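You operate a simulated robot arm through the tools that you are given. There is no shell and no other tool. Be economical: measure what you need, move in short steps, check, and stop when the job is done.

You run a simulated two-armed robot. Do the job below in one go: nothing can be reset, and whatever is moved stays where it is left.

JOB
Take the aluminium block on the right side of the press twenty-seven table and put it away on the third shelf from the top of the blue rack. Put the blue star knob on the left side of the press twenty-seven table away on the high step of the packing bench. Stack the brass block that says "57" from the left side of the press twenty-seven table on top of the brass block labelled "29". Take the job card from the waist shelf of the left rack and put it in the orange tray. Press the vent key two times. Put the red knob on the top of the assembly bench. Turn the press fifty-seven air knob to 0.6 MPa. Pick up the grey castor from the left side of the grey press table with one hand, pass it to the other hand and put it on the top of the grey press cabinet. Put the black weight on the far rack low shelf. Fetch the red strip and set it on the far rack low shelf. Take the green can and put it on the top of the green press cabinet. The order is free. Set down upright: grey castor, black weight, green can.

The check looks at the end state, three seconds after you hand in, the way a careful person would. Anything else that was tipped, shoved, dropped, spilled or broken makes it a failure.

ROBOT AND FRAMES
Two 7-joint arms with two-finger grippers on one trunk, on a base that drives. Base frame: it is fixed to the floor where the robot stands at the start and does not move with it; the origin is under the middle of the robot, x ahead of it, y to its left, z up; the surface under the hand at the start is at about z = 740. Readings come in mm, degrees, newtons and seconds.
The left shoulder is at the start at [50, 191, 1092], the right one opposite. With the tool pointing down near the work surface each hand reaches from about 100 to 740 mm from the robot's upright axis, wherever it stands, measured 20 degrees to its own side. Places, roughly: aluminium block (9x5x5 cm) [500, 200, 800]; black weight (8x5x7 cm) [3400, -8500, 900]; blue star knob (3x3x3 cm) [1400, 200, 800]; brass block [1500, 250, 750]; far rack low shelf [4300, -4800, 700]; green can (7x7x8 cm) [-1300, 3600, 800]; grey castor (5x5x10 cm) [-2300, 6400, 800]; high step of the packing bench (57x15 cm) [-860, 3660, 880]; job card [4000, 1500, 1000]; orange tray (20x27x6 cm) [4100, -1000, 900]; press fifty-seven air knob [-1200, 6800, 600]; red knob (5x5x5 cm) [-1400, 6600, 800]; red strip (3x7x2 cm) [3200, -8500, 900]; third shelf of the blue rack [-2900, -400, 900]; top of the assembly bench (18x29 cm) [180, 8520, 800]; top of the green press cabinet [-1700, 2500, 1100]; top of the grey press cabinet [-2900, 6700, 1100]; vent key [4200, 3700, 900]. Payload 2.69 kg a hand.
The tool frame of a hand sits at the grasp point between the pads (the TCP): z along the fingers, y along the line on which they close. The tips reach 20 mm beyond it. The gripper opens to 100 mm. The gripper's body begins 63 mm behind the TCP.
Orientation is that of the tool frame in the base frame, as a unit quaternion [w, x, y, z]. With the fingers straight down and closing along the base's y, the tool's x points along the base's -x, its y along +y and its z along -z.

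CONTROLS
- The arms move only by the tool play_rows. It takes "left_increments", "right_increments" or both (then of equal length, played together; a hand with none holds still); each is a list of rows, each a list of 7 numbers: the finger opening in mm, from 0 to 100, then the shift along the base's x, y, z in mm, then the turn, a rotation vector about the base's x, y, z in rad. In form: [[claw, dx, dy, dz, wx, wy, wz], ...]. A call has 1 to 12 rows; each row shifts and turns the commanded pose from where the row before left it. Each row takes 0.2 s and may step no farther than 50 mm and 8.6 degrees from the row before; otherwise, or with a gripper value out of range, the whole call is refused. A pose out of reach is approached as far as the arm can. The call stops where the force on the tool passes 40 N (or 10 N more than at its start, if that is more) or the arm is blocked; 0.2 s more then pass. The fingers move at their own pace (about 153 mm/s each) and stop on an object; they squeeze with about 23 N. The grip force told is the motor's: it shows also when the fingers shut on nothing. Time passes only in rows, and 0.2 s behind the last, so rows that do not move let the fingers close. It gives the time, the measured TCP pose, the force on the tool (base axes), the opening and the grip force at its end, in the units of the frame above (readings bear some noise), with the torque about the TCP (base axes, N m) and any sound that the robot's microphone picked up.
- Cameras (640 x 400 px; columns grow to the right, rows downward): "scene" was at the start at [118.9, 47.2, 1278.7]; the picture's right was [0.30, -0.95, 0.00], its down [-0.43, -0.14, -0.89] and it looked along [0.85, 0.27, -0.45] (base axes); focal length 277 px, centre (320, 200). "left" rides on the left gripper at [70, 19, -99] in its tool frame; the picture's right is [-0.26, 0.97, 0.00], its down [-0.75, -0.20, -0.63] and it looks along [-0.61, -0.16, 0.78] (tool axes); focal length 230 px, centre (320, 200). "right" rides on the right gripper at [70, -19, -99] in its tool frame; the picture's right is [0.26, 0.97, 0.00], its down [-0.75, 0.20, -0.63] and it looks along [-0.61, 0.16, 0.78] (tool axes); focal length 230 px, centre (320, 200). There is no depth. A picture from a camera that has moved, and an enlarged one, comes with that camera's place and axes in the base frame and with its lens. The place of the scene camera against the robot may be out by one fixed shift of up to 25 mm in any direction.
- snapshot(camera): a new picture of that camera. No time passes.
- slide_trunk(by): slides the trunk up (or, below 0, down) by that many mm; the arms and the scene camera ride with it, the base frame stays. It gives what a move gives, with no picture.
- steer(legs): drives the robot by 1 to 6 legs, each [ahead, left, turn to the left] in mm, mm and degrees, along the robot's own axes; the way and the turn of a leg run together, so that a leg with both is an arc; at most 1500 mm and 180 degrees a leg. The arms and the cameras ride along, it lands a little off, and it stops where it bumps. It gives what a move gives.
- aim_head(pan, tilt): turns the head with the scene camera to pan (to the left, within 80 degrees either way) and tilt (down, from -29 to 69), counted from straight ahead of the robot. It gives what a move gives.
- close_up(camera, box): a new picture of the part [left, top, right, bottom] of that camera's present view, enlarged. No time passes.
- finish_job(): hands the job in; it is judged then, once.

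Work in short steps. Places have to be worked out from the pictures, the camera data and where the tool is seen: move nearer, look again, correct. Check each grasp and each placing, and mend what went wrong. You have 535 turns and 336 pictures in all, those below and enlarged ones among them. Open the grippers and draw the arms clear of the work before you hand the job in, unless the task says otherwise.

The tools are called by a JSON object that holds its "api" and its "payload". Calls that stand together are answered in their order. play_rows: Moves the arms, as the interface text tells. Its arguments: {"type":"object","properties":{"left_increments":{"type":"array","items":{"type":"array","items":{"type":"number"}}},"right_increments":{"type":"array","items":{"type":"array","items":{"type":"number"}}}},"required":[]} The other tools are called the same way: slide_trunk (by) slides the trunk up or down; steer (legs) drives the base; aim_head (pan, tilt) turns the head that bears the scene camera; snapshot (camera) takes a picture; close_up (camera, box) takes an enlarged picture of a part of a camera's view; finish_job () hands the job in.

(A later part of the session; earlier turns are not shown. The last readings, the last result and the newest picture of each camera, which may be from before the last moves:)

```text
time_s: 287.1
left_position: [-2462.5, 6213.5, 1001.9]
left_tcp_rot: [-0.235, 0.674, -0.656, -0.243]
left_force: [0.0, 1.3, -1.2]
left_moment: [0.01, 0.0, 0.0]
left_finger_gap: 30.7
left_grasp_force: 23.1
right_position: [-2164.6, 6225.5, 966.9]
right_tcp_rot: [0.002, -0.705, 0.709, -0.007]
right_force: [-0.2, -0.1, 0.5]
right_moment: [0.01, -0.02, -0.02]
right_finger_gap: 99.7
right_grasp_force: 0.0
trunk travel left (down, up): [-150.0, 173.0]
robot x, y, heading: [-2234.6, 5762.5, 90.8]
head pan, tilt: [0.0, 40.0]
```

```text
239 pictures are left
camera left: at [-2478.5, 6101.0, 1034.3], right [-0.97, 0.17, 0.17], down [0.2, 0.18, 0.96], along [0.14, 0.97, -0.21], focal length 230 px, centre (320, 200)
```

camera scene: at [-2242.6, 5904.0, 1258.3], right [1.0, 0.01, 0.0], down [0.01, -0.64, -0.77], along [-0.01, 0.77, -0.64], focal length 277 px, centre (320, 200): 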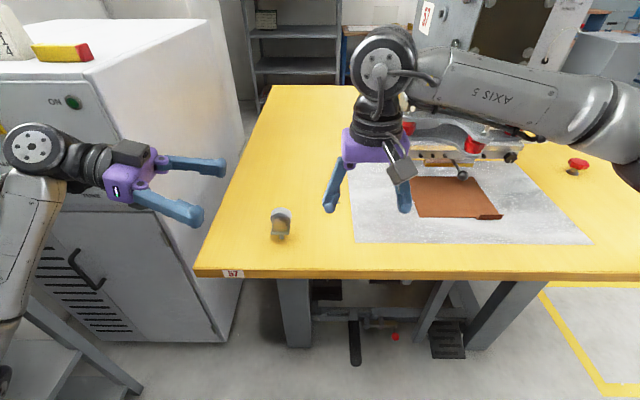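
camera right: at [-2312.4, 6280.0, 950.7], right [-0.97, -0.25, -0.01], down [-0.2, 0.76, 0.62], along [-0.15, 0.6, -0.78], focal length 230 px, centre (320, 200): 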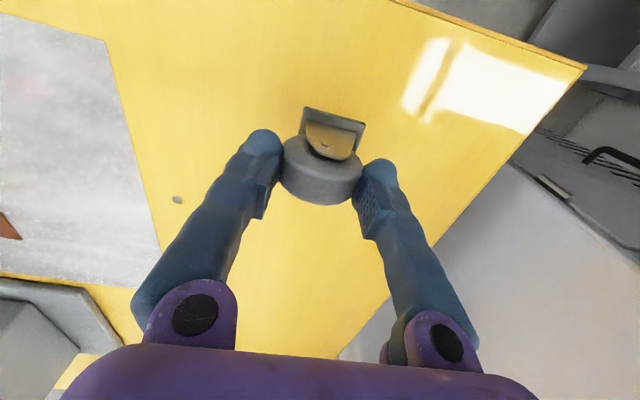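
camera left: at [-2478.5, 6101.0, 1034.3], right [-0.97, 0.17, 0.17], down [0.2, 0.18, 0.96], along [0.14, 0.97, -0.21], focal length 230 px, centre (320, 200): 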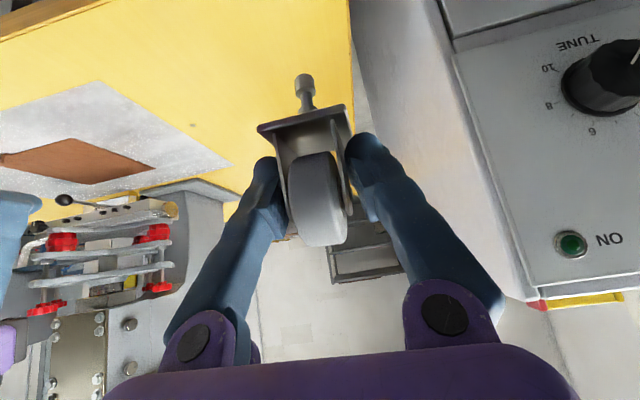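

Good. I raise the trunk and the hand, then drive to face the cabinet's right side.

{"api": "slide_trunk", "payload": {"by": 172}}

{"api": "play_rows", "payload": {"left_increments": [[0, 0, 0, 8, 0, 0, 0], [0, 0, 0, 16, 0, 0, 0], [0, 0, 0, 20, 0, 0, 0], [0, 0, 0, 20, 0, 0, 0], [0, 0, 0, 14, 0, 0, 0], [0, 0, 0, 7, 0, 0, 0]], "right_increments": [[100, 10, -10, 0, 0, 0, 0], [100, 20, -20, 0, 0, 0, 0], [100, 20, -20, 0, 0, 0, 0], [100, 20, -20, 0, 0, 0, 0], [100, 20, -20, 0, 0, 0, 0], [100, 10, -10, 0, 0, 0, 0]]}}

{"api": "steer", "payload": {"legs": [[100, 250, 0]]}}

{"api": "aim_head", "payload": {"pan": 20, "tilt": 35}}

{"api": "snapshot", "payload": {"camera": "scene"}}

{"api": "snapshot", "payload": {"camera": "left"}}

```text
time_s: 289.0
left_position: [-2464.4, 6217.3, 1172.9]
left_tcp_rot: [-0.235, 0.673, -0.658, -0.243]
left_force: [-0.1, -0.8, -1.3]
left_moment: [-0.01, 0.0, 0.0]
left_finger_gap: 31.3
left_grasp_force: 23.2
right_position: [-2163.7, 6225.6, 1138.4]
right_tcp_rot: [0.002, -0.705, 0.709, -0.007]
right_force: [-0.4, -0.1, 0.2]
right_moment: [0.03, 0.0, -0.01]
right_finger_gap: 99.9
right_grasp_force: 0.1
trunk travel left (down, up): [-322.0, 1.0]
robot x, y, heading: [-2232.1, 5758.8, 90.7]
head pan, tilt: [0.0, 40.0]
```

```text
time_s: 290.4
left_position: [-2463.0, 6217.1, 1258.0]
left_tcp_rot: [-0.235, 0.673, -0.658, -0.243]
left_force: [0.4, 0.7, -1.2]
left_moment: [0.04, -0.01, 0.01]
left_finger_gap: 31.3
left_grasp_force: 23.2
right_position: [-2064.2, 6125.1, 1139.1]
right_tcp_rot: [0.002, -0.705, 0.709, -0.008]
right_force: [0.4, -0.3, -0.3]
right_moment: [0.0, 0.02, -0.02]
right_finger_gap: 100.0
right_grasp_force: 0.0
trunk travel left (down, up): [-322.0, 1.0]
robot x, y, heading: [-2233.0, 5757.8, 90.8]
head pan, tilt: [0.0, 40.0]
```

```text
time_s: 293.1
left_position: [-2698.5, 6308.7, 1252.7]
left_tcp_rot: [-0.232, 0.672, -0.661, -0.24]
left_force: [0.4, -0.5, -2.5]
left_moment: [-0.01, 0.0, -0.01]
left_finger_gap: 31.2
left_grasp_force: 23.0
right_position: [-2303.9, 6217.4, 1138.8]
right_tcp_rot: [0.002, -0.705, 0.709, -0.006]
right_force: [-0.5, 0.2, -0.1]
right_moment: [-0.01, 0.03, 0.0]
right_finger_gap: 100.0
right_grasp_force: 0.1
trunk travel left (down, up): [-322.0, 1.0]
robot x, y, heading: [-2475.8, 5851.2, 90.8]
head pan, tilt: [0.0, 40.0]
stopped in leg 1: the robot was blocked; the commanded pose is now the measured one
```

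```text
time_s: 294.0
left_position: [-2699.5, 6307.9, 1255.9]
left_tcp_rot: [-0.232, 0.672, -0.66, -0.241]
left_force: [-0.2, -0.1, -0.7]
left_moment: [-0.03, -0.03, 0.0]
left_finger_gap: 31.0
left_grasp_force: 22.9
right_position: [-2303.4, 6217.5, 1140.1]
right_tcp_rot: [0.003, -0.705, 0.709, -0.006]
right_force: [-0.3, -0.3, 0.2]
right_moment: [0.03, 0.03, -0.01]
right_finger_gap: 99.5
right_grasp_force: 0.0
trunk travel left (down, up): [-322.0, 1.0]
robot x, y, heading: [-2474.3, 5850.6, 90.6]
head pan, tilt: [20.0, 35.0]
```

```text
238 pictures are left
camera scene: at [-2511.5, 5993.8, 1437.8], right [0.94, 0.35, 0.0], down [0.2, -0.54, -0.82], along [-0.29, 0.77, -0.57], focal length 277 px, centre (320, 200)
```

scene: 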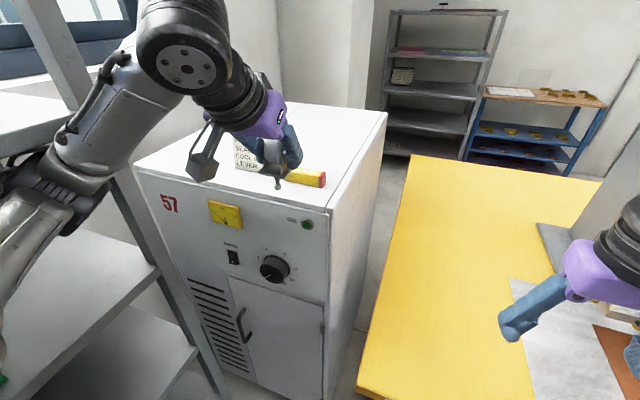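

```text
237 pictures are left
camera left: at [-2714.4, 6194.0, 1287.6], right [-0.97, 0.18, 0.17], down [0.2, 0.19, 0.96], along [0.14, 0.96, -0.22], focal length 230 px, centre (320, 200)
```

left: 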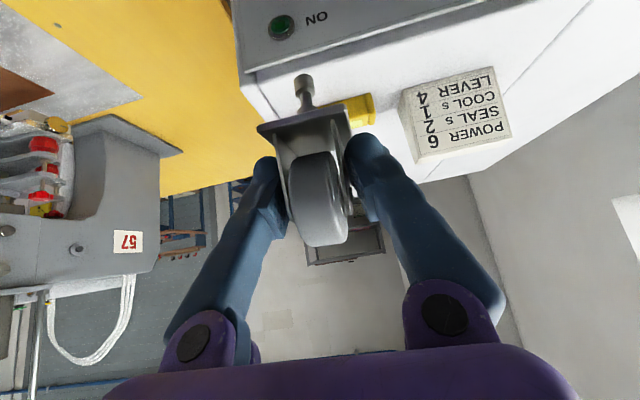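

Base stops here, but the target (−2695, 6550) is within reach. I extend the hand over the cabinet, well above the roll.

{"api": "play_rows", "payload": {"left_increments": [[0, 0, 8, 0, 0, 0, 0], [0, 0, 16, 0, 0, 0, 0], [0, 0, 20, 0, 0, 0, 0], [0, 0, 22, 0, 0, 0, 0], [0, 0, 23, 0, 0, 0, 0], [0, 0, 23, 0, 0, 0, 0], [0, 0, 23, 0, 0, 0, 0], [0, 0, 23, 0, 0, 0, 0], [0, 0, 23, 0, 0, 0, 0], [0, 0, 22, 0, 0, 0, 0], [0, 0, 22, 0, 0, 0, 0], [0, 0, 14, 0, 0, 0, 0]]}}

{"api": "snapshot", "payload": {"camera": "left"}}

{"api": "snapshot", "payload": {"camera": "scene"}}

```text
time_s: 296.6
left_position: [-2699.1, 6546.2, 1255.1]
left_tcp_rot: [-0.235, 0.67, -0.662, -0.24]
left_force: [-0.3, -0.2, -1.7]
left_moment: [0.0, 0.02, 0.03]
left_finger_gap: 31.2
left_grasp_force: 22.7
right_position: [-2303.6, 6216.8, 1140.6]
right_tcp_rot: [0.002, -0.705, 0.709, -0.006]
right_force: [-0.2, -0.5, 0.3]
right_moment: [-0.02, 0.01, 0.0]
right_finger_gap: 100.1
right_grasp_force: 0.1
trunk travel left (down, up): [-322.0, 1.0]
robot x, y, heading: [-2472.9, 5848.5, 90.4]
head pan, tilt: [20.0, 35.0]
```

```text
236 pictures are left
camera left: at [-2714.1, 6432.1, 1287.8], right [-0.97, 0.18, 0.17], down [0.2, 0.19, 0.96], along [0.15, 0.96, -0.22], focal length 230 px, centre (320, 200)
```

left: 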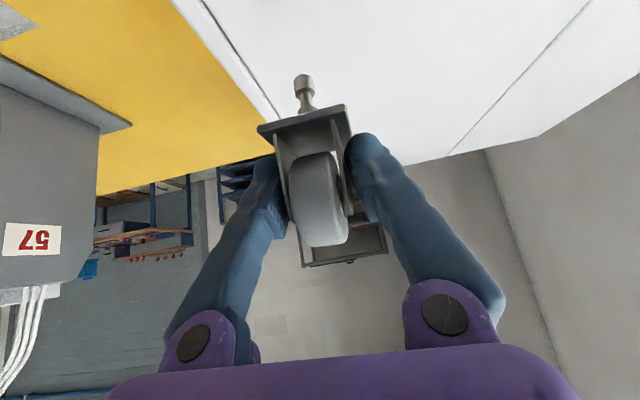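

```text
235 pictures are left
camera scene: at [-2512.3, 5993.1, 1438.1], right [0.94, 0.35, 0.0], down [0.2, -0.54, -0.82], along [-0.29, 0.77, -0.57], focal length 277 px, centre (320, 200)
```

scene: 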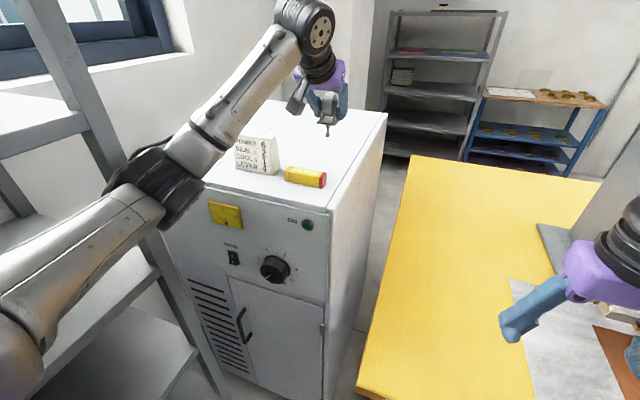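

Castor is over the free area, 66 mm from the right edge. I lower in small steps.

{"api": "play_rows", "payload": {"left_increments": [[0, -2, 0, -6, 0, 0, 0], [0, -2, 0, -10, 0, 0, 0], [0, -2, 0, -10, 0, 0, 0], [0, -2, 0, -10, 0, 0, 0], [0, 0, 0, -10, 0, 0, 0], [0, 0, 0, -8, 0, 0, 0]]}}

{"api": "snapshot", "payload": {"camera": "left"}}

{"api": "snapshot", "payload": {"camera": "scene"}}

```text
time_s: 298.0
left_position: [-2707.3, 6548.8, 1197.9]
left_tcp_rot: [-0.233, 0.671, -0.661, -0.241]
left_force: [1.1, -0.2, -1.6]
left_moment: [0.0, 0.0, -0.02]
left_finger_gap: 31.0
left_grasp_force: 22.7
right_position: [-2303.5, 6217.1, 1140.0]
right_tcp_rot: [0.002, -0.704, 0.71, -0.007]
right_force: [0.8, -1.0, 0.0]
right_moment: [0.04, 0.01, 0.0]
right_finger_gap: 100.1
right_grasp_force: 0.1
trunk travel left (down, up): [-322.0, 1.0]
robot x, y, heading: [-2473.5, 5849.4, 90.7]
head pan, tilt: [20.0, 35.0]
```

```text
234 pictures are left
camera left: at [-2723.7, 6433.9, 1232.0], right [-0.97, 0.18, 0.17], down [0.2, 0.19, 0.96], along [0.14, 0.96, -0.22], focal length 230 px, centre (320, 200)
```

left: 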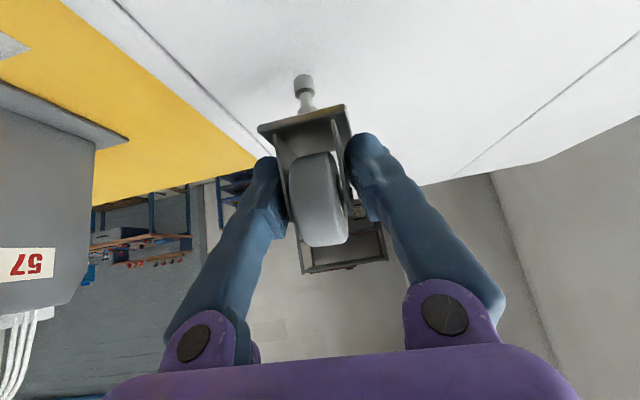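

```text
233 pictures are left
camera scene: at [-2512.5, 5994.4, 1437.7], right [0.94, 0.35, 0.0], down [0.2, -0.54, -0.82], along [-0.29, 0.77, -0.57], focal length 277 px, centre (320, 200)
```

scene: 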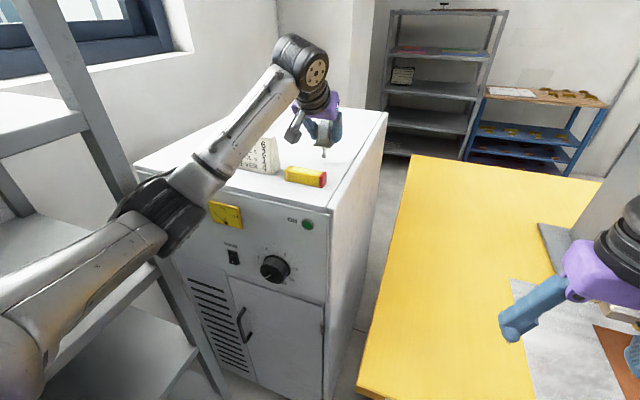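

{"api": "play_rows", "payload": {"left_increments": [[0, 0, 0, -5, 0, 0, 0], [0, 0, 0, -4, 0, 0, 0], [0, 0, 0, -2, 0, 0, 0], [0, 0, 0, -2, 0, 0, 0], [0, 0, 0, -2, 0, 0, 0]]}}

```text
time_s: 299.2
left_position: [-2706.7, 6546.2, 1184.8]
left_tcp_rot: [-0.233, 0.673, -0.66, -0.241]
left_force: [0.4, 1.0, 0.0]
left_moment: [0.08, -0.02, -0.01]
left_finger_gap: 31.1
left_grasp_force: 23.2
right_position: [-2303.0, 6218.8, 1140.9]
right_tcp_rot: [0.002, -0.704, 0.71, -0.006]
right_force: [1.0, -0.2, -0.6]
right_moment: [-0.02, -0.01, 0.01]
right_finger_gap: 99.8
right_grasp_force: 0.1
trunk travel left (down, up): [-322.0, 1.0]
robot x, y, heading: [-2469.8, 5854.2, 90.6]
head pan, tilt: [20.0, 35.0]
```

Near contact (force 0 instead of −1.7). A few more mm.

{"api": "play_rows", "payload": {"left_increments": [[0, 0, 0, -2, 0, 0, 0], [0, 0, 0, -2, 0, 0, 0]]}}

{"api": "snapshot", "payload": {"camera": "left"}}

```text
time_s: 299.8
left_position: [-2706.5, 6546.1, 1183.7]
left_tcp_rot: [-0.236, 0.671, -0.659, -0.244]
left_force: [-1.1, 2.4, 18.1]
left_moment: [0.16, 0.04, 0.08]
left_finger_gap: 31.4
left_grasp_force: 23.0
right_position: [-2303.7, 6216.2, 1140.4]
right_tcp_rot: [0.002, -0.704, 0.71, -0.006]
right_force: [0.5, 0.2, -0.8]
right_moment: [-0.02, 0.05, 0.02]
right_finger_gap: 99.9
right_grasp_force: 0.0
trunk travel left (down, up): [-322.0, 1.0]
robot x, y, heading: [-2473.2, 5850.0, 90.5]
head pan, tilt: [20.0, 35.0]
```

```text
232 pictures are left
camera left: at [-2722.3, 6431.6, 1216.2], right [-0.97, 0.18, 0.17], down [0.2, 0.18, 0.96], along [0.14, 0.97, -0.21], focal length 230 px, centre (320, 200)
```

left: 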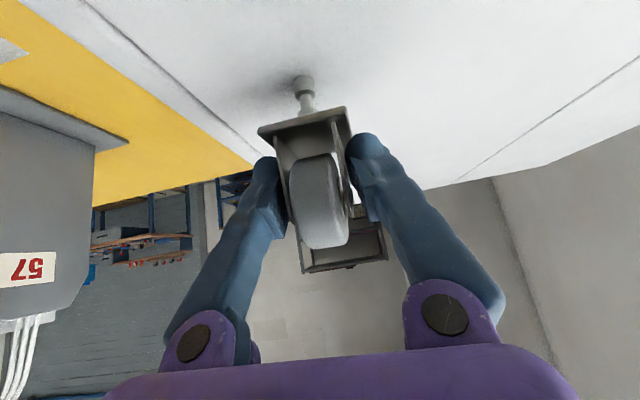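

Contact. I relieve 1 mm, release gradually, retreat along the tool axis, and look.

{"api": "play_rows", "payload": {"left_increments": [[0, 0, 0, 1.5, 0, 0, 0], [33, 0, 0, 0, 0, 0, 0], [37, 0, 0, 0, 0, 0, 0], [45, 0, 0, 0, 0, 0, 0], [70, 0, 0, 0, 0, 0, 0], [80, 0, -4, 5, 0, 0, 0], [80, 0, -13, 15, 0, 0, 0], [80, 0, -19, 23, 0, 0, 0], [80, 0, -22, 27, 0, 0, 0], [80, 0, -22, 27, 0, 0, 0], [80, 0, -30, 10, 0, 0, 0], [80, 0, -40, 0, 0, 0, 0]]}}

{"api": "snapshot", "payload": {"camera": "scene"}}

```text
time_s: 302.4
left_position: [-2695.4, 6386.3, 1305.1]
left_tcp_rot: [-0.234, 0.668, -0.661, -0.249]
left_force: [5.6, -1.9, 3.1]
left_moment: [-0.06, 0.39, 0.34]
left_finger_gap: 79.8
left_grasp_force: 0.1
right_position: [-2293.7, 6209.7, 1143.1]
right_tcp_rot: [0.002, -0.705, 0.709, 0.001]
right_force: [-1.6, -0.2, 1.0]
right_moment: [0.06, -0.19, 0.02]
right_finger_gap: 99.9
right_grasp_force: 0.0
trunk travel left (down, up): [-322.0, 1.0]
robot x, y, heading: [-2467.5, 5852.9, 90.6]
head pan, tilt: [20.0, 35.0]
```

```text
231 pictures are left
camera scene: at [-2497.8, 5983.5, 1440.6], right [0.94, 0.35, -0.01], down [0.19, -0.53, -0.83], along [-0.3, 0.77, -0.56], focal length 277 px, centre (320, 200)
```

scene: 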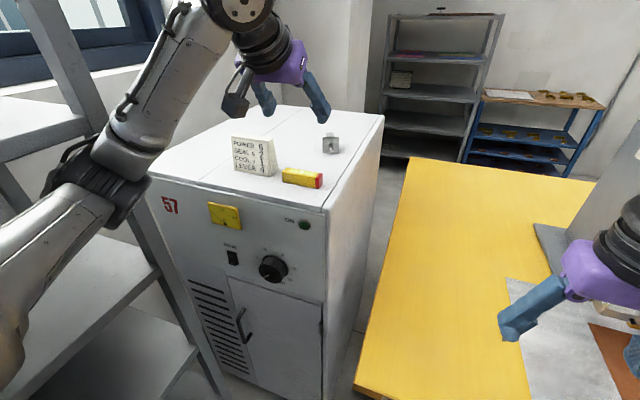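

The elbow seems to press the rack post; I shift the base right at once, and zoom on the castor.

{"api": "steer", "payload": {"legs": [[-20, -80, 0]]}}

{"api": "close_up", "payload": {"camera": "scene", "box": [200, 90, 360, 190]}}

```text
time_s: 303.7
left_position: [-2631.2, 6378.4, 1292.0]
left_tcp_rot: [-0.233, 0.671, -0.661, -0.241]
left_force: [-0.4, 0.7, -0.6]
left_moment: [0.0, -0.01, 0.02]
left_finger_gap: 80.2
left_grasp_force: 0.0
right_position: [-2225.4, 6199.8, 1139.6]
right_tcp_rot: [0.002, -0.705, 0.71, -0.006]
right_force: [0.5, -0.3, -0.9]
right_moment: [0.0, 0.01, 0.03]
right_finger_gap: 100.0
right_grasp_force: 0.0
trunk travel left (down, up): [-322.0, 1.0]
robot x, y, heading: [-2394.5, 5834.6, 90.8]
head pan, tilt: [20.0, 35.0]
```

```text
4.00 times, centred on (280, 140) of scene
camera zoom: at [-2433.6, 5975.7, 1437.7], right [0.94, 0.35, 0.0], down [0.2, -0.54, -0.82], along [-0.29, 0.77, -0.57], focal length 1108 px, centre (480, 440)
```

zoom: 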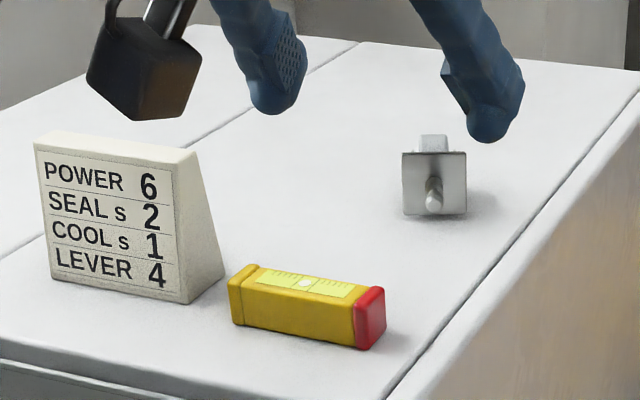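

The castor has tipped onto its side (stem toward me). I need to regrasp it; I retract the right hand a bit, then drive straight ahead to get closer, away from the rack.

{"api": "play_rows", "payload": {"right_increments": [[100, -10, -30, 10, 0, 0, 0], [100, -10, -35, 10, 0, 0, 0], [100, -10, -35, 10, 0, 0, 0], [100, -10, -30, 10, 0, 0, 0]]}}

{"api": "steer", "payload": {"legs": [[150, 0, 0]]}}

{"api": "snapshot", "payload": {"camera": "left"}}

{"api": "snapshot", "payload": {"camera": "scene"}}

```text
time_s: 304.7
left_position: [-2632.4, 6377.9, 1292.1]
left_tcp_rot: [-0.234, 0.671, -0.661, -0.24]
left_force: [-0.9, 0.1, -0.7]
left_moment: [0.03, -0.02, -0.02]
left_finger_gap: 80.1
left_grasp_force: 0.2
right_position: [-2264.4, 6068.7, 1183.2]
right_tcp_rot: [0.003, -0.705, 0.709, -0.007]
right_force: [-0.4, 0.1, 0.5]
right_moment: [0.01, 0.0, -0.02]
right_finger_gap: 100.0
right_grasp_force: 0.1
trunk travel left (down, up): [-322.0, 1.0]
robot x, y, heading: [-2390.5, 5835.6, 90.8]
head pan, tilt: [20.0, 35.0]
```

```text
time_s: 306.1
left_position: [-2634.1, 6526.6, 1293.1]
left_tcp_rot: [-0.233, 0.672, -0.66, -0.24]
left_force: [0.2, -0.2, -0.9]
left_moment: [-0.02, -0.02, -0.03]
left_finger_gap: 80.3
left_grasp_force: 0.1
right_position: [-2267.8, 6217.3, 1181.9]
right_tcp_rot: [0.001, -0.705, 0.709, -0.007]
right_force: [-0.3, 0.1, -0.4]
right_moment: [-0.05, 0.02, -0.04]
right_finger_gap: 100.0
right_grasp_force: 0.1
trunk travel left (down, up): [-322.0, 1.0]
robot x, y, heading: [-2397.6, 5983.6, 90.6]
head pan, tilt: [20.0, 35.0]
```

```text
229 pictures are left
camera left: at [-2650.1, 6412.7, 1325.6], right [-0.97, 0.18, 0.17], down [0.2, 0.19, 0.96], along [0.14, 0.96, -0.22], focal length 230 px, centre (320, 200)
```

left: 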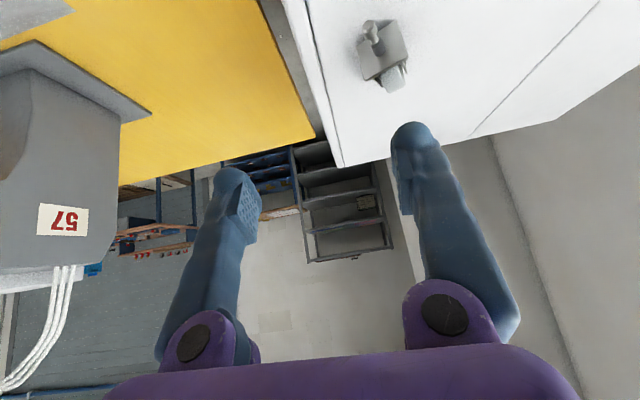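

```text
228 pictures are left
camera scene: at [-2436.0, 6124.0, 1437.7], right [0.93, 0.36, 0.0], down [0.2, -0.54, -0.82], along [-0.29, 0.77, -0.57], focal length 277 px, centre (320, 200)
```

scene: 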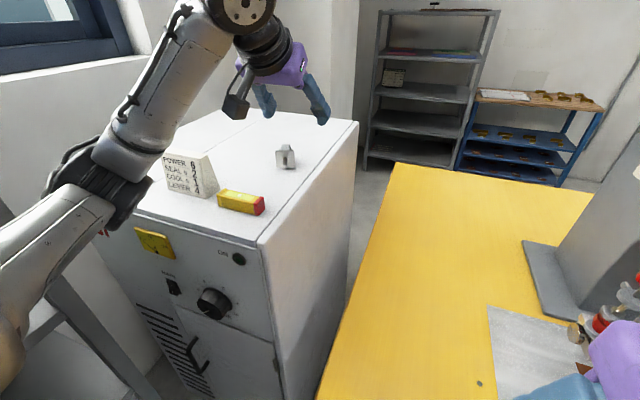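

Castor lies around (−2712, 6632), its axis heading ~110°. I bring the left hand vertical above it for a precise look.

{"api": "play_rows", "payload": {"left_increments": [[80, -9.5, 11, -3, -0.0885, 0, 0], [80, -9.5, 11, -3, -0.0885, 0, 0], [80, -9.5, 11, -3, -0.0885, 0, 0], [80, -9.5, 11, -3, -0.0885, 0, 0], [80, -9.5, 11, -3, -0.0885, 0, 0], [80, -9.5, 11, -3, -0.0885, 0, 0], [80, -9.5, 11, -3, -0.0885, 0, 0], [80, -9.5, 11, -3, -0.0885, 0, 0]]}}

{"api": "snapshot", "payload": {"camera": "left"}}

```text
time_s: 307.9
left_position: [-2709.6, 6615.9, 1270.8]
left_tcp_rot: [0.015, 0.711, -0.703, 0.003]
left_force: [0.8, 0.8, -0.4]
left_moment: [-0.01, 0.0, 0.01]
left_finger_gap: 80.2
left_grasp_force: 0.0
right_position: [-2265.4, 6217.2, 1182.4]
right_tcp_rot: [0.002, -0.705, 0.709, -0.007]
right_force: [-0.3, 0.5, -0.5]
right_moment: [0.02, 0.03, 0.02]
right_finger_gap: 100.0
right_grasp_force: 0.2
trunk travel left (down, up): [-322.0, 1.0]
robot x, y, heading: [-2396.4, 5978.6, 90.5]
head pan, tilt: [20.0, 35.0]
```

```text
227 pictures are left
camera left: at [-2724.8, 6550.9, 1370.8], right [-0.97, 0.25, 0.01], down [0.2, 0.77, 0.61], along [0.14, 0.59, -0.79], focal length 230 px, centre (320, 200)
```

left: 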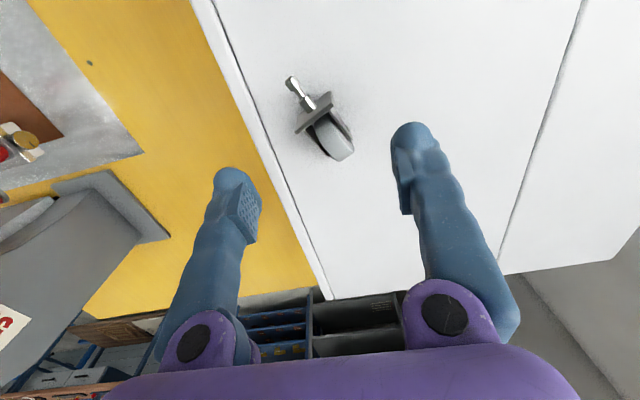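

Measured: foot (−2692, 6586), plate (−2706, 6618), wheel end (−2728, 6670): axis heading 113°. I yaw +22.5° and descend over the fork at (−2711, 6630).

{"api": "play_rows", "payload": {"left_increments": [[80, -0.5, 5, -20, 0, 0, 0.13], [80, -0.5, 5, -20, 0, 0, 0.13], [80, -0.4, 4, -20, 0, 0, 0.13], [80, 0, 0, -20, 0, 0, 0]]}}

{"api": "snapshot", "payload": {"camera": "left"}}

```text
time_s: 308.9
left_position: [-2712.6, 6628.1, 1188.9]
left_tcp_rot: [0.014, 0.835, -0.55, 0.007]
left_force: [0.2, 0.7, 0.3]
left_moment: [0.01, -0.06, -0.01]
left_finger_gap: 79.8
left_grasp_force: 0.0
right_position: [-2267.9, 6217.7, 1184.2]
right_tcp_rot: [0.002, -0.705, 0.709, -0.007]
right_force: [0.0, -0.2, -0.7]
right_moment: [-0.03, -0.01, 0.03]
right_finger_gap: 100.0
right_grasp_force: 0.1
trunk travel left (down, up): [-322.0, 1.0]
robot x, y, heading: [-2392.4, 5984.9, 90.7]
head pan, tilt: [20.0, 35.0]
```

```text
226 pictures are left
camera left: at [-2700.9, 6562.9, 1289.5], right [-0.99, -0.14, 0.01], down [-0.11, 0.79, 0.61], along [-0.09, 0.6, -0.79], focal length 230 px, centre (320, 200)
```

left: 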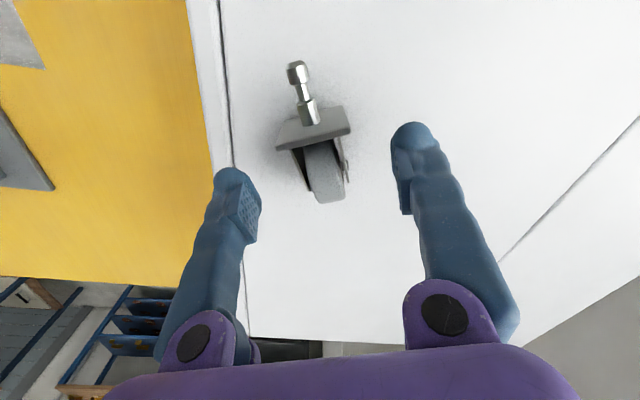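

Aligned. I lower to z 1146 and close gradually.

{"api": "play_rows", "payload": {"left_increments": [[80, 0, 2, -15, 0, 0, 0], [80, 0, 2, -15, 0, 0, 0], [80, 0, 0, -13, 0, 0, 0], [60, 0, 0, 0, 0, 0, 0], [45, 0, 0, 0, 0, 0, 0], [38, 0, 0, 0, 0, 0, 0], [30, 0, 0, 0, 0, 0, 0], [0, 0, 0, 0, 0, 0, 0], [0, 0, 0, 0, 0, 0, 0], [0, 0, 0, 4, 0, 0, 0], [0, 0, 0, 8, 0, 0, 0], [0, 0, 0, 12, 0, 0, 0]]}}

{"api": "snapshot", "payload": {"camera": "left"}}

```text
time_s: 311.5
left_position: [-2712.1, 6632.7, 1169.9]
left_tcp_rot: [0.014, 0.834, -0.551, 0.006]
left_force: [0.1, 0.3, -1.5]
left_moment: [0.01, 0.0, 0.01]
left_finger_gap: 31.1
left_grasp_force: 22.8
right_position: [-2266.7, 6216.6, 1182.3]
right_tcp_rot: [0.003, -0.705, 0.709, -0.005]
right_force: [0.0, 0.0, 0.9]
right_moment: [-0.02, -0.01, 0.05]
right_finger_gap: 99.7
right_grasp_force: 0.1
trunk travel left (down, up): [-322.0, 1.0]
robot x, y, heading: [-2397.9, 5985.4, 91.1]
head pan, tilt: [20.0, 35.0]
```

```text
225 pictures are left
camera left: at [-2700.2, 6566.9, 1270.7], right [-0.99, -0.14, 0.01], down [-0.11, 0.79, 0.61], along [-0.09, 0.6, -0.79], focal length 230 px, centre (320, 200)
```

left: 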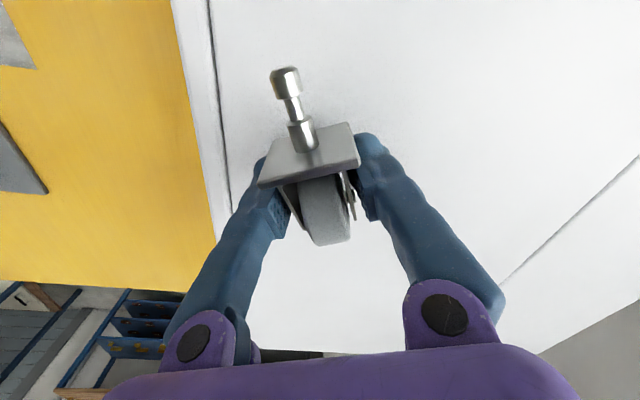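

Held. I lift it clear, back the base off, then yaw the (vertical) hand to point-right orientation for a new hand-over.

{"api": "play_rows", "payload": {"left_increments": [[0, 0, 0, 14, 0, 0, 0], [0, 0, 0, 18, 0, 0, 0], [0, 0, -5, 20, 0, 0, 0], [0, 0, -8, 20, 0, 0, 0], [0, 3, -10, 20, 0, 0, 0], [0, 5, -10, 14, 0, 0, 0], [0, 5, -10, 8, 0, 0, 0]]}}

{"api": "steer", "payload": {"legs": [[-220, 0, 0]]}}

{"api": "play_rows", "payload": {"left_increments": [[0, 8, -8, -2, 0, 0, -0.08], [0, 14, -12, -4, 0, 0, -0.13], [0, 18, -14, -6, 0, 0, -0.14], [0, 18, -14, -6, 0, 0, -0.14], [0, 18, -14, -6, 0, 0, -0.14], [0, 18, -14, -6, 0, 0, -0.14], [0, 18, -14, -6, 0, 0, -0.14], [0, 18, -14, -6, 0, 0, -0.14], [0, 18, -14, -6, 0, 0, -0.14], [0, 18, -14, -6, 0, 0, -0.14], [0, 16, -12, -5, 0, 0, -0.14], [0, 14, -10, -5, 0, 0, -0.14]]}}

```text
time_s: 313.1
left_position: [-2699.9, 6590.7, 1283.6]
left_tcp_rot: [0.014, 0.834, -0.551, 0.006]
left_force: [-0.1, -0.1, -0.9]
left_moment: [0.02, 0.02, -0.02]
left_finger_gap: 30.9
left_grasp_force: 22.7
right_position: [-2267.5, 6216.4, 1182.7]
right_tcp_rot: [0.003, -0.705, 0.709, -0.006]
right_force: [-0.2, -0.2, -0.5]
right_moment: [0.0, 0.0, -0.01]
right_finger_gap: 100.2
right_grasp_force: 0.2
trunk travel left (down, up): [-322.0, 1.0]
robot x, y, heading: [-2395.6, 5978.2, 90.9]
head pan, tilt: [20.0, 35.0]
```

```text
time_s: 314.7
left_position: [-2694.9, 6378.7, 1283.1]
left_tcp_rot: [0.014, 0.833, -0.553, 0.006]
left_force: [1.0, -0.3, -1.9]
left_moment: [0.03, -0.01, 0.01]
left_finger_gap: 31.0
left_grasp_force: 22.9
right_position: [-2264.1, 6004.5, 1182.1]
right_tcp_rot: [0.003, -0.705, 0.71, -0.006]
right_force: [-0.2, 0.1, -0.1]
right_moment: [0.01, -0.02, -0.01]
right_finger_gap: 100.0
right_grasp_force: 0.0
trunk travel left (down, up): [-322.0, 1.0]
robot x, y, heading: [-2391.6, 5768.5, 90.5]
head pan, tilt: [20.0, 35.0]
```

```text
time_s: 317.3
left_position: [-2498.3, 6222.1, 1220.3]
left_tcp_rot: [-0.014, -0.179, 0.984, 0.006]
left_force: [-0.9, -0.1, -1.3]
left_moment: [-0.01, 0.05, -0.03]
left_finger_gap: 31.1
left_grasp_force: 22.9
right_position: [-2263.1, 6005.9, 1183.2]
right_tcp_rot: [0.002, -0.705, 0.709, -0.008]
right_force: [0.8, -0.1, 0.0]
right_moment: [0.0, 0.0, -0.01]
right_finger_gap: 100.1
right_grasp_force: 0.0
trunk travel left (down, up): [-322.0, 1.0]
robot x, y, heading: [-2393.4, 5768.0, 90.9]
head pan, tilt: [20.0, 35.0]
```

{"api": "play_rows", "payload": {"left_increments": [[0, 0, 0, 0, 0, 0, -0.12], [0, 0, 0, 0, 0, 0, -0.12], [0, 0, 0, 0, 0, 0, -0.12], [0, 2, 0, 0, 0, -0.1, 0], [0, 2, 0, 0, 0, -0.14, 0], [0, 2, 0, 0, 0, -0.14, 0], [0, 2, 0, 0, 0, -0.14, 0], [0, 2, 0, 0, 0, -0.14, 0], [0, 2, 0, 0, 0, -0.14, 0], [0, 2, 0, 0, 0, -0.14, 0], [0, 2, 0, 0, 0, -0.14, 0], [0, 2, 0, 0, 0, -0.14, 0]]}}

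{"api": "play_rows", "payload": {"left_increments": [[0, 4, 0, 0, 0, -0.14, 0], [0, 4, 0, 0, 0, -0.14, 0], [0, 4, 0, 0, 0, -0.07, 0]]}}

{"api": "snapshot", "payload": {"camera": "left"}}

{"api": "snapshot", "payload": {"camera": "scene"}}

```text
time_s: 319.9
left_position: [-2480.5, 6226.5, 1217.1]
left_tcp_rot: [0.563, -0.005, 0.826, 0.007]
left_force: [0.2, 0.4, -0.8]
left_moment: [-0.01, -0.01, 0.01]
left_finger_gap: 31.3
left_grasp_force: 23.2
right_position: [-2264.5, 6005.8, 1182.4]
right_tcp_rot: [0.002, -0.704, 0.71, -0.006]
right_force: [-0.1, 0.0, 0.2]
right_moment: [0.04, 0.01, -0.02]
right_finger_gap: 99.7
right_grasp_force: 0.1
trunk travel left (down, up): [-322.0, 1.0]
robot x, y, heading: [-2393.2, 5769.3, 90.7]
head pan, tilt: [20.0, 35.0]
```

```text
time_s: 320.7
left_position: [-2467.9, 6225.4, 1219.4]
left_tcp_rot: [0.698, -0.006, 0.716, 0.006]
left_force: [-0.6, 0.4, -2.5]
left_moment: [-0.02, -0.01, 0.02]
left_finger_gap: 30.8
left_grasp_force: 23.2
right_position: [-2263.5, 6004.7, 1183.0]
right_tcp_rot: [0.002, -0.705, 0.709, -0.007]
right_force: [-0.5, -0.5, 0.6]
right_moment: [-0.01, 0.01, 0.0]
right_finger_gap: 100.0
right_grasp_force: 0.1
trunk travel left (down, up): [-322.0, 1.0]
robot x, y, heading: [-2390.6, 5768.6, 90.5]
head pan, tilt: [20.0, 35.0]
```

```text
224 pictures are left
camera left: at [-2569.3, 6244.6, 1151.9], right [-0.01, 0.97, 0.26], down [-0.61, -0.21, 0.77], along [0.79, -0.15, 0.59], focal length 230 px, centre (320, 200)
```

left: 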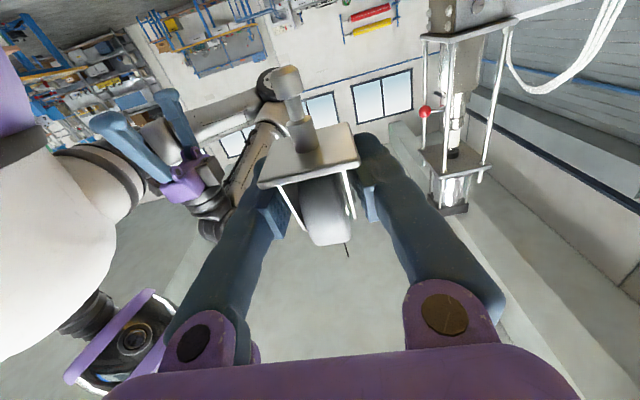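

```text
223 pictures are left
camera scene: at [-2433.0, 5911.9, 1437.8], right [0.94, 0.35, 0.0], down [0.2, -0.54, -0.82], along [-0.29, 0.77, -0.57], focal length 277 px, centre (320, 200)
```

scene: 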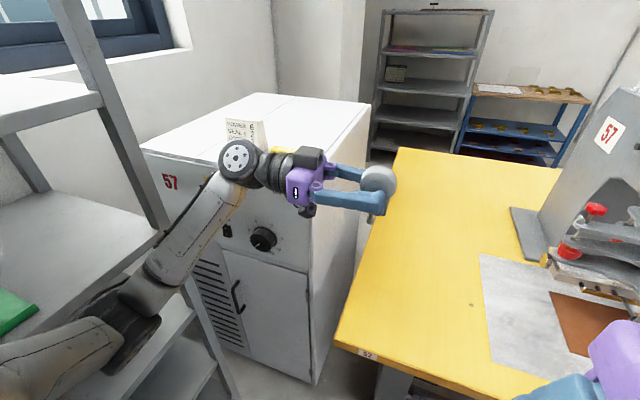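

The castor hangs wheel-up with the tool horizontal. Now the right hand goes above the wheel at (−2462, 6226).

{"api": "play_rows", "payload": {"right_increments": [[100, -10, 15, 35, 0, 0, 0], [100, -15, 25, 35, 0, 0, 0], [100, -25, 30, 30, 0, 0, 0], [100, -30, 30, 25, 0, 0, 0], [100, -30, 30, 15, 0, 0, 0], [100, -30, 30, 10, 0, 0, 0], [100, -30, 30, 5, 0, 0, 0], [100, -29, 31, 2, 0, 0, 0]]}}

{"api": "snapshot", "payload": {"camera": "right"}}

```text
time_s: 322.5
left_position: [-2471.1, 6224.7, 1219.7]
left_tcp_rot: [0.698, -0.006, 0.716, 0.005]
left_force: [-0.7, 0.7, -1.8]
left_moment: [0.01, 0.01, 0.01]
left_finger_gap: 31.0
left_grasp_force: 22.7
right_position: [-2465.7, 6226.7, 1339.8]
right_tcp_rot: [0.004, -0.705, 0.71, -0.007]
right_force: [-0.5, -1.0, 0.1]
right_moment: [0.0, -0.01, -0.02]
right_finger_gap: 99.8
right_grasp_force: 0.1
trunk travel left (down, up): [-322.0, 1.0]
robot x, y, heading: [-2391.4, 5768.1, 90.6]
head pan, tilt: [20.0, 35.0]
```

```text
222 pictures are left
camera right: at [-2448.5, 6157.2, 1439.2], right [-0.97, -0.25, -0.01], down [-0.21, 0.76, 0.62], along [-0.15, 0.61, -0.78], focal length 230 px, centre (320, 200)
```

right: 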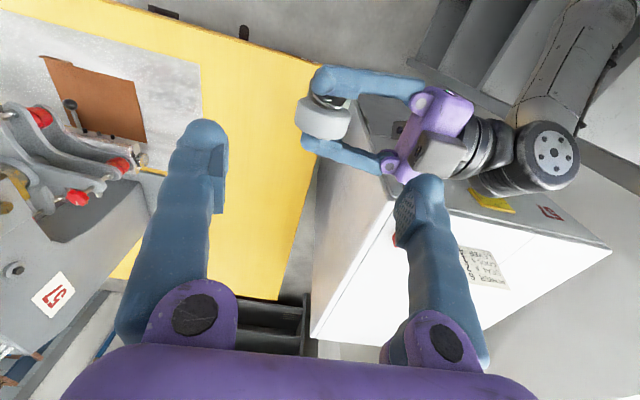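

{"api": "play_rows", "payload": {"right_increments": [[100, 1.5, -1.5, -22, 0, 0, 0], [100, 1, 0, -22, 0, 0, 0], [100, 0, 0, -20, 0, 0, 0], [100, 0, 0, -19, 0, 0, 0], [80, 0, 0, 0, 0, 0, 0], [60, 0, 0, 0, 0, 0, 0], [52, 0, 0, 0, 0, 0, 0], [46, 0, 0, 0, 0, 0, 0], [40, 0, 0, 0, 0, 0, 0], [20, 0, 0, 0, 0, 0, 0], [0, 0, 0, 0, 0, 0, 0]]}}

{"api": "snapshot", "payload": {"camera": "right"}}

{"api": "snapshot", "payload": {"camera": "left"}}

```text
time_s: 324.9
left_position: [-2469.3, 6224.8, 1219.1]
left_tcp_rot: [0.698, -0.006, 0.716, 0.005]
left_force: [15.3, -0.1, -0.3]
left_moment: [-0.03, 0.11, -0.03]
left_finger_gap: 31.2
left_grasp_force: 23.1
right_position: [-2461.1, 6222.7, 1257.5]
right_tcp_rot: [0.002, -0.705, 0.709, -0.006]
right_force: [-14.4, 0.2, 0.4]
right_moment: [-0.03, 0.41, 0.04]
right_finger_gap: 44.0
right_grasp_force: 23.5
trunk travel left (down, up): [-322.0, 1.0]
robot x, y, heading: [-2396.6, 5769.6, 90.7]
head pan, tilt: [20.0, 35.0]
```

```text
221 pictures are left
camera right: at [-2444.3, 6154.2, 1356.5], right [-0.97, -0.25, -0.01], down [-0.2, 0.76, 0.62], along [-0.15, 0.6, -0.78], focal length 230 px, centre (320, 200)
```

right: 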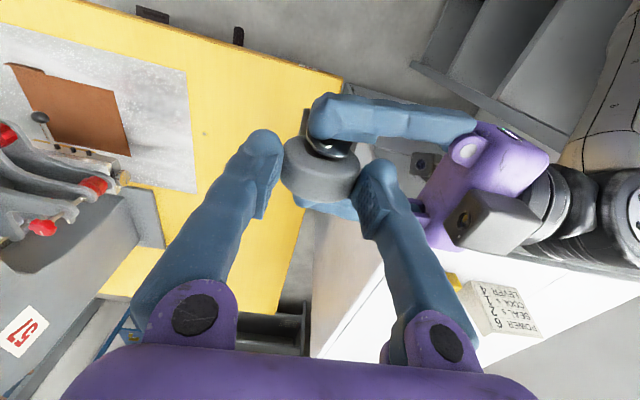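

```text
220 pictures are left
camera left: at [-2569.0, 6244.4, 1151.7], right [-0.01, 0.97, 0.26], down [-0.61, -0.21, 0.77], along [0.8, -0.15, 0.59], focal length 230 px, centre (320, 200)
```

left: 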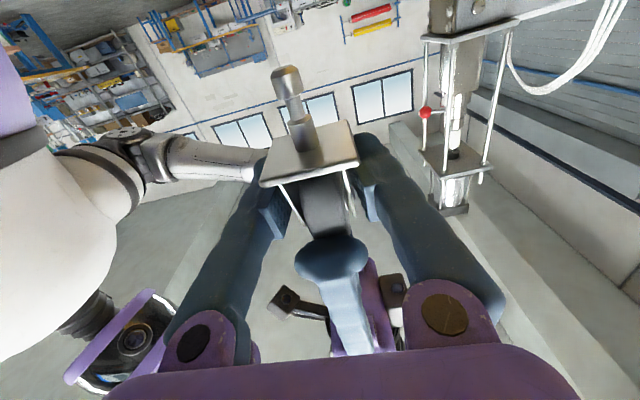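

Right holds the wheel (44 mm). Left opens and withdraws 120 mm.

{"api": "play_rows", "payload": {"left_increments": [[40, 0, 0, 0, 0, 0, 0], [70, 0, 0, 0, 0, 0, 0], [100, 0, 0, 0, 0, 0, 0], [100, -15, 0, 0, 0, 0, 0], [100, -25, 0, 0, 0, 0, 0], [100, -40, -5, 0, 0, 0, 0], [100, -40, -10, 0, 0, 0, 0]]}}

{"api": "snapshot", "payload": {"camera": "left"}}

{"api": "snapshot", "payload": {"camera": "right"}}

```text
time_s: 326.5
left_position: [-2593.9, 6208.4, 1217.1]
left_tcp_rot: [0.698, -0.005, 0.716, 0.005]
left_force: [-0.1, -1.4, -0.2]
left_moment: [-0.01, -0.02, 0.01]
left_finger_gap: 99.9
left_grasp_force: 0.1
right_position: [-2461.0, 6223.3, 1257.6]
right_tcp_rot: [0.003, -0.705, 0.709, -0.007]
right_force: [0.3, 0.4, -0.1]
right_moment: [-0.04, -0.02, -0.02]
right_finger_gap: 44.2
right_grasp_force: 23.1
trunk travel left (down, up): [-322.0, 1.0]
robot x, y, heading: [-2392.6, 5770.4, 90.9]
head pan, tilt: [20.0, 35.0]
```

```text
219 pictures are left
camera left: at [-2693.5, 6227.8, 1150.4], right [-0.01, 0.97, 0.26], down [-0.61, -0.21, 0.77], along [0.79, -0.15, 0.59], focal length 230 px, centre (320, 200)
```

left: 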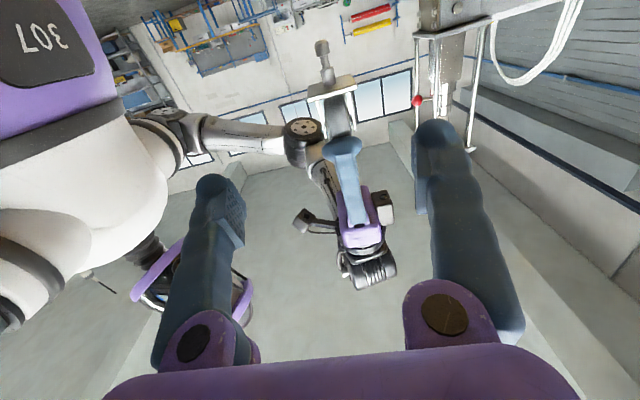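

```text
218 pictures are left
camera right: at [-2444.7, 6153.9, 1356.6], right [-0.97, -0.25, -0.01], down [-0.2, 0.76, 0.62], along [-0.15, 0.6, -0.78], focal length 230 px, centre (320, 200)
```

right: 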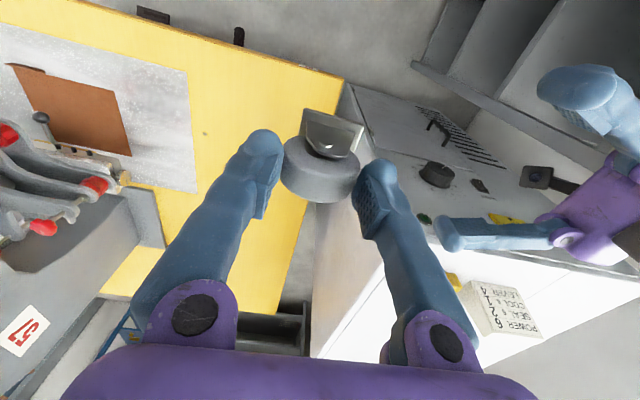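

The castor hangs exactly as in the first pick. Now I fold the left hand down and back so it stays clear of the cabinet when I drive up.

{"api": "play_rows", "payload": {"left_increments": [[60, 0, -14, 0, 0, 0.14, 0], [60, 0, -14, 0, 0, 0.14, 0], [60, 0, -14, 0, 0, 0.14, 0], [60, 0, -14, 0, 0, 0.14, 0], [60, 0, -14, 0, 0, 0.14, 0], [60, 0, -14, 0, 0, 0.14, 0], [60, 0, -14, 0, 0, 0.14, 0], [60, 0, -14, 0, 0, 0.14, 0], [60, 0, -14, 0, 0, 0.14, 0], [60, 0, -14, 0, 0, 0.14, 0], [60, 0, -14, 0, 0, 0.14, 0]]}}

{"api": "play_rows", "payload": {"left_increments": [[60, 0, -4, 5, 0, 0, 0.14], [60, 0, -4, 5, 0, 0, 0.14], [60, 0, -4, 5, 0, 0, 0.14], [60, 0, -4, 5, 0, 0, 0.14], [60, 0, -4, 5, 0, 0, 0.14], [60, 0, -4, 5, 0, 0, 0.14], [60, 0, -4, 5, 0, 0, 0.14], [60, 0, -4, 5, 0, 0, 0.14]]}}

{"api": "snapshot", "payload": {"camera": "scene"}}

```text
time_s: 328.9
left_position: [-2594.3, 6050.5, 1198.5]
left_tcp_rot: [0.006, -0.003, 1.0, -0.017]
left_force: [-0.4, -0.1, 0.8]
left_moment: [-0.01, -0.02, 0.01]
left_finger_gap: 59.9
left_grasp_force: 0.0
right_position: [-2466.1, 6218.9, 1251.1]
right_tcp_rot: [0.005, -0.705, 0.71, -0.009]
right_force: [1.6, 0.8, 0.0]
right_moment: [-0.05, 0.0, 0.01]
right_finger_gap: 44.3
right_grasp_force: 23.1
trunk travel left (down, up): [-322.0, 1.0]
robot x, y, heading: [-2391.2, 5767.6, 90.8]
head pan, tilt: [20.0, 35.0]
```

```text
time_s: 329.8
left_position: [-2591.4, 6035.4, 1197.3]
left_tcp_rot: [-0.012, -0.197, 0.978, -0.072]
left_force: [-0.5, -0.1, 1.3]
left_moment: [0.0, 0.0, 0.02]
left_finger_gap: 59.8
left_grasp_force: 0.0
right_position: [-2464.2, 6220.2, 1259.1]
right_tcp_rot: [0.004, -0.705, 0.709, -0.008]
right_force: [-0.5, 0.1, -1.4]
right_moment: [0.02, -0.04, 0.0]
right_finger_gap: 44.3
right_grasp_force: 23.0
trunk travel left (down, up): [-322.0, 1.0]
robot x, y, heading: [-2397.0, 5767.7, 91.0]
head pan, tilt: [20.0, 35.0]
stopped in row 4 (left hand): the arm was blocked; the commanded pose is now the measured one
```

```text
217 pictures are left
camera scene: at [-2436.7, 5908.8, 1439.2], right [0.93, 0.36, 0.0], down [0.21, -0.54, -0.82], along [-0.29, 0.77, -0.57], focal length 277 px, centre (320, 200)
```

scene: 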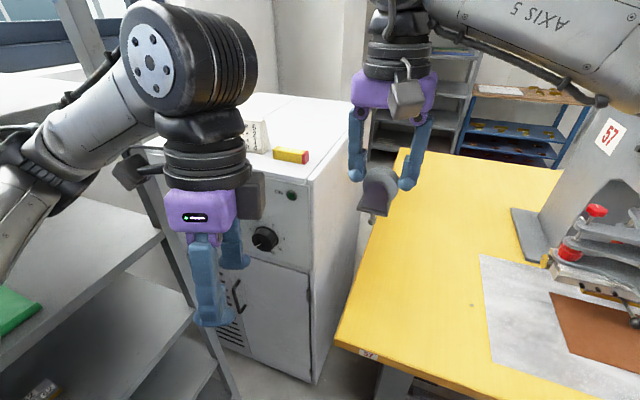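

The left elbow is near the rack post again; I shift the base right 90 mm before going on.

{"api": "steer", "payload": {"legs": [[0, -90, 0]]}}

{"api": "play_rows", "payload": {"left_increments": [[60, 10, 0, 5, 0, 0, 0.12], [60, 10, 0, 5, 0, 0, 0.12], [60, 10, 0, 5, 0, 0, 0.12], [60, 10, 0, 5, 0, 0, 0.12], [60, 10, 0, 5, 0, 0, 0.12], [60, 10, 0, 5, 0, 0, 0.12], [60, 10, 0, 5, 0, 0, 0.12], [60, 10, 0, 5, 0, 0, 0.12]]}}

{"api": "snapshot", "payload": {"camera": "scene"}}

```text
time_s: 331.2
left_position: [-2497.5, 6038.8, 1199.8]
left_tcp_rot: [-0.014, -0.195, 0.979, -0.066]
left_force: [-0.6, -0.5, -0.2]
left_moment: [0.01, 0.02, 0.02]
left_finger_gap: 59.9
left_grasp_force: 0.1
right_position: [-2370.4, 6223.5, 1257.0]
right_tcp_rot: [0.002, -0.704, 0.71, -0.006]
right_force: [0.1, 0.1, -1.1]
right_moment: [0.01, -0.01, 0.02]
right_finger_gap: 44.1
right_grasp_force: 23.2
trunk travel left (down, up): [-322.0, 1.0]
robot x, y, heading: [-2298.2, 5768.2, 90.5]
head pan, tilt: [20.0, 35.0]
```

```text
time_s: 333.0
left_position: [-2419.5, 6039.7, 1239.8]
left_tcp_rot: [0.018, -0.626, 0.777, -0.064]
left_force: [-0.8, 0.3, 0.0]
left_moment: [0.02, 0.04, 0.01]
left_finger_gap: 59.7
left_grasp_force: 0.1
right_position: [-2370.8, 6223.0, 1256.8]
right_tcp_rot: [0.003, -0.704, 0.71, -0.006]
right_force: [1.1, -0.5, -0.6]
right_moment: [-0.04, 0.01, 0.0]
right_finger_gap: 44.2
right_grasp_force: 23.3
trunk travel left (down, up): [-322.0, 1.0]
robot x, y, heading: [-2304.2, 5769.1, 90.5]
head pan, tilt: [20.0, 35.0]
```

```text
216 pictures are left
camera scene: at [-2343.2, 5912.4, 1437.8], right [0.94, 0.35, 0.0], down [0.2, -0.54, -0.82], along [-0.29, 0.77, -0.57], focal length 277 px, centre (320, 200)
```

scene: 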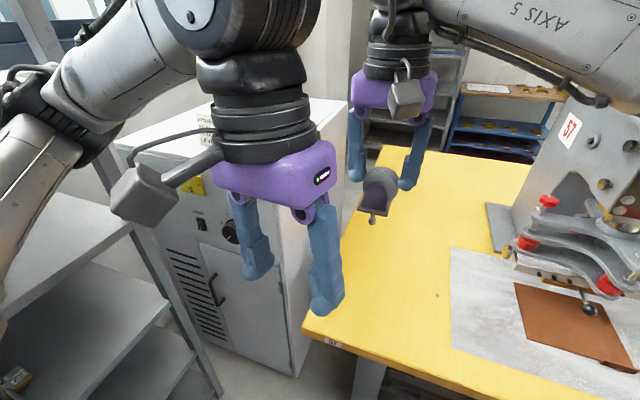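

I lower the left hand well below the right forearm's path, then drive ahead/left to about (−2400, 5990).

{"api": "play_rows", "payload": {"left_increments": [[60, -10, 0, -35, 0, 0, 0], [60, -10, 0, -40, 0, 0, 0], [60, -10, 0, -40, 0, 0, 0], [60, -10, 0, -40, 0, 0, 0], [60, -10, 0, -40, 0, 0, 0], [60, 0, 0, -35, 0, 0, 0]]}}

{"api": "steer", "payload": {"legs": [[215, 0, 0], [0, 90, 0]]}}

{"api": "snapshot", "payload": {"camera": "scene"}}

{"api": "snapshot", "payload": {"camera": "right"}}

```text
time_s: 334.4
left_position: [-2469.0, 6039.2, 1011.3]
left_tcp_rot: [0.018, -0.624, 0.779, -0.064]
left_force: [-0.3, -0.5, 0.2]
left_moment: [0.0, 0.02, -0.02]
left_finger_gap: 60.1
left_grasp_force: 0.1
right_position: [-2370.3, 6223.5, 1257.3]
right_tcp_rot: [0.002, -0.704, 0.71, -0.007]
right_force: [1.6, -0.1, -1.8]
right_moment: [-0.04, 0.01, -0.01]
right_finger_gap: 43.9
right_grasp_force: 24.0
trunk travel left (down, up): [-322.0, 1.0]
robot x, y, heading: [-2304.1, 5768.1, 90.7]
head pan, tilt: [20.0, 35.0]
```

```text
time_s: 336.0
left_position: [-2489.9, 6233.2, 1011.2]
left_tcp_rot: [0.02, -0.633, 0.771, -0.066]
left_force: [0.4, 0.4, -0.1]
left_moment: [0.01, -0.06, 0.0]
left_finger_gap: 60.2
left_grasp_force: 0.0
right_position: [-2396.6, 6420.6, 1257.3]
right_tcp_rot: [-0.002, 0.711, -0.703, 0.008]
right_force: [-0.7, 0.0, -1.5]
right_moment: [-0.01, -0.06, 0.0]
right_finger_gap: 44.1
right_grasp_force: 22.7
trunk travel left (down, up): [-322.0, 1.0]
robot x, y, heading: [-2318.3, 5967.0, 91.9]
head pan, tilt: [20.0, 35.0]
stopped in leg 1: the robot was blocked; the commanded pose is now the measured one
```

```text
215 pictures are left
camera scene: at [-2362.6, 6108.9, 1437.3], right [0.93, 0.37, 0.0], down [0.22, -0.53, -0.82], along [-0.3, 0.76, -0.58], focal length 277 px, centre (320, 200)
```

scene: 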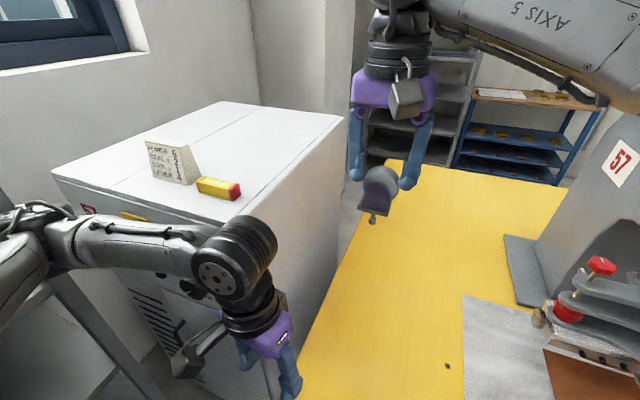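

```text
214 pictures are left
camera right: at [-2378.7, 6351.0, 1355.9], right [-0.96, -0.27, -0.01], down [-0.22, 0.75, 0.62], along [-0.16, 0.6, -0.78], focal length 230 px, centre (320, 200)
```

right: 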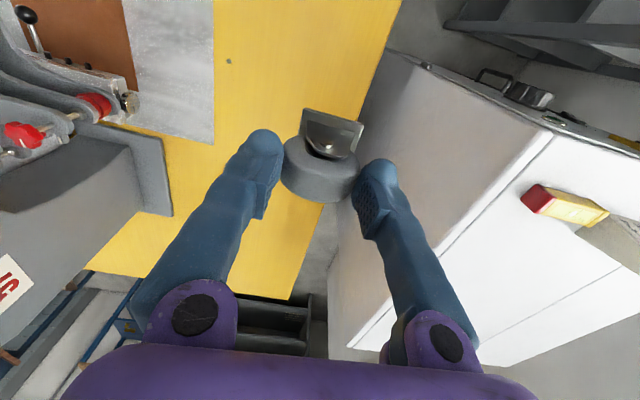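

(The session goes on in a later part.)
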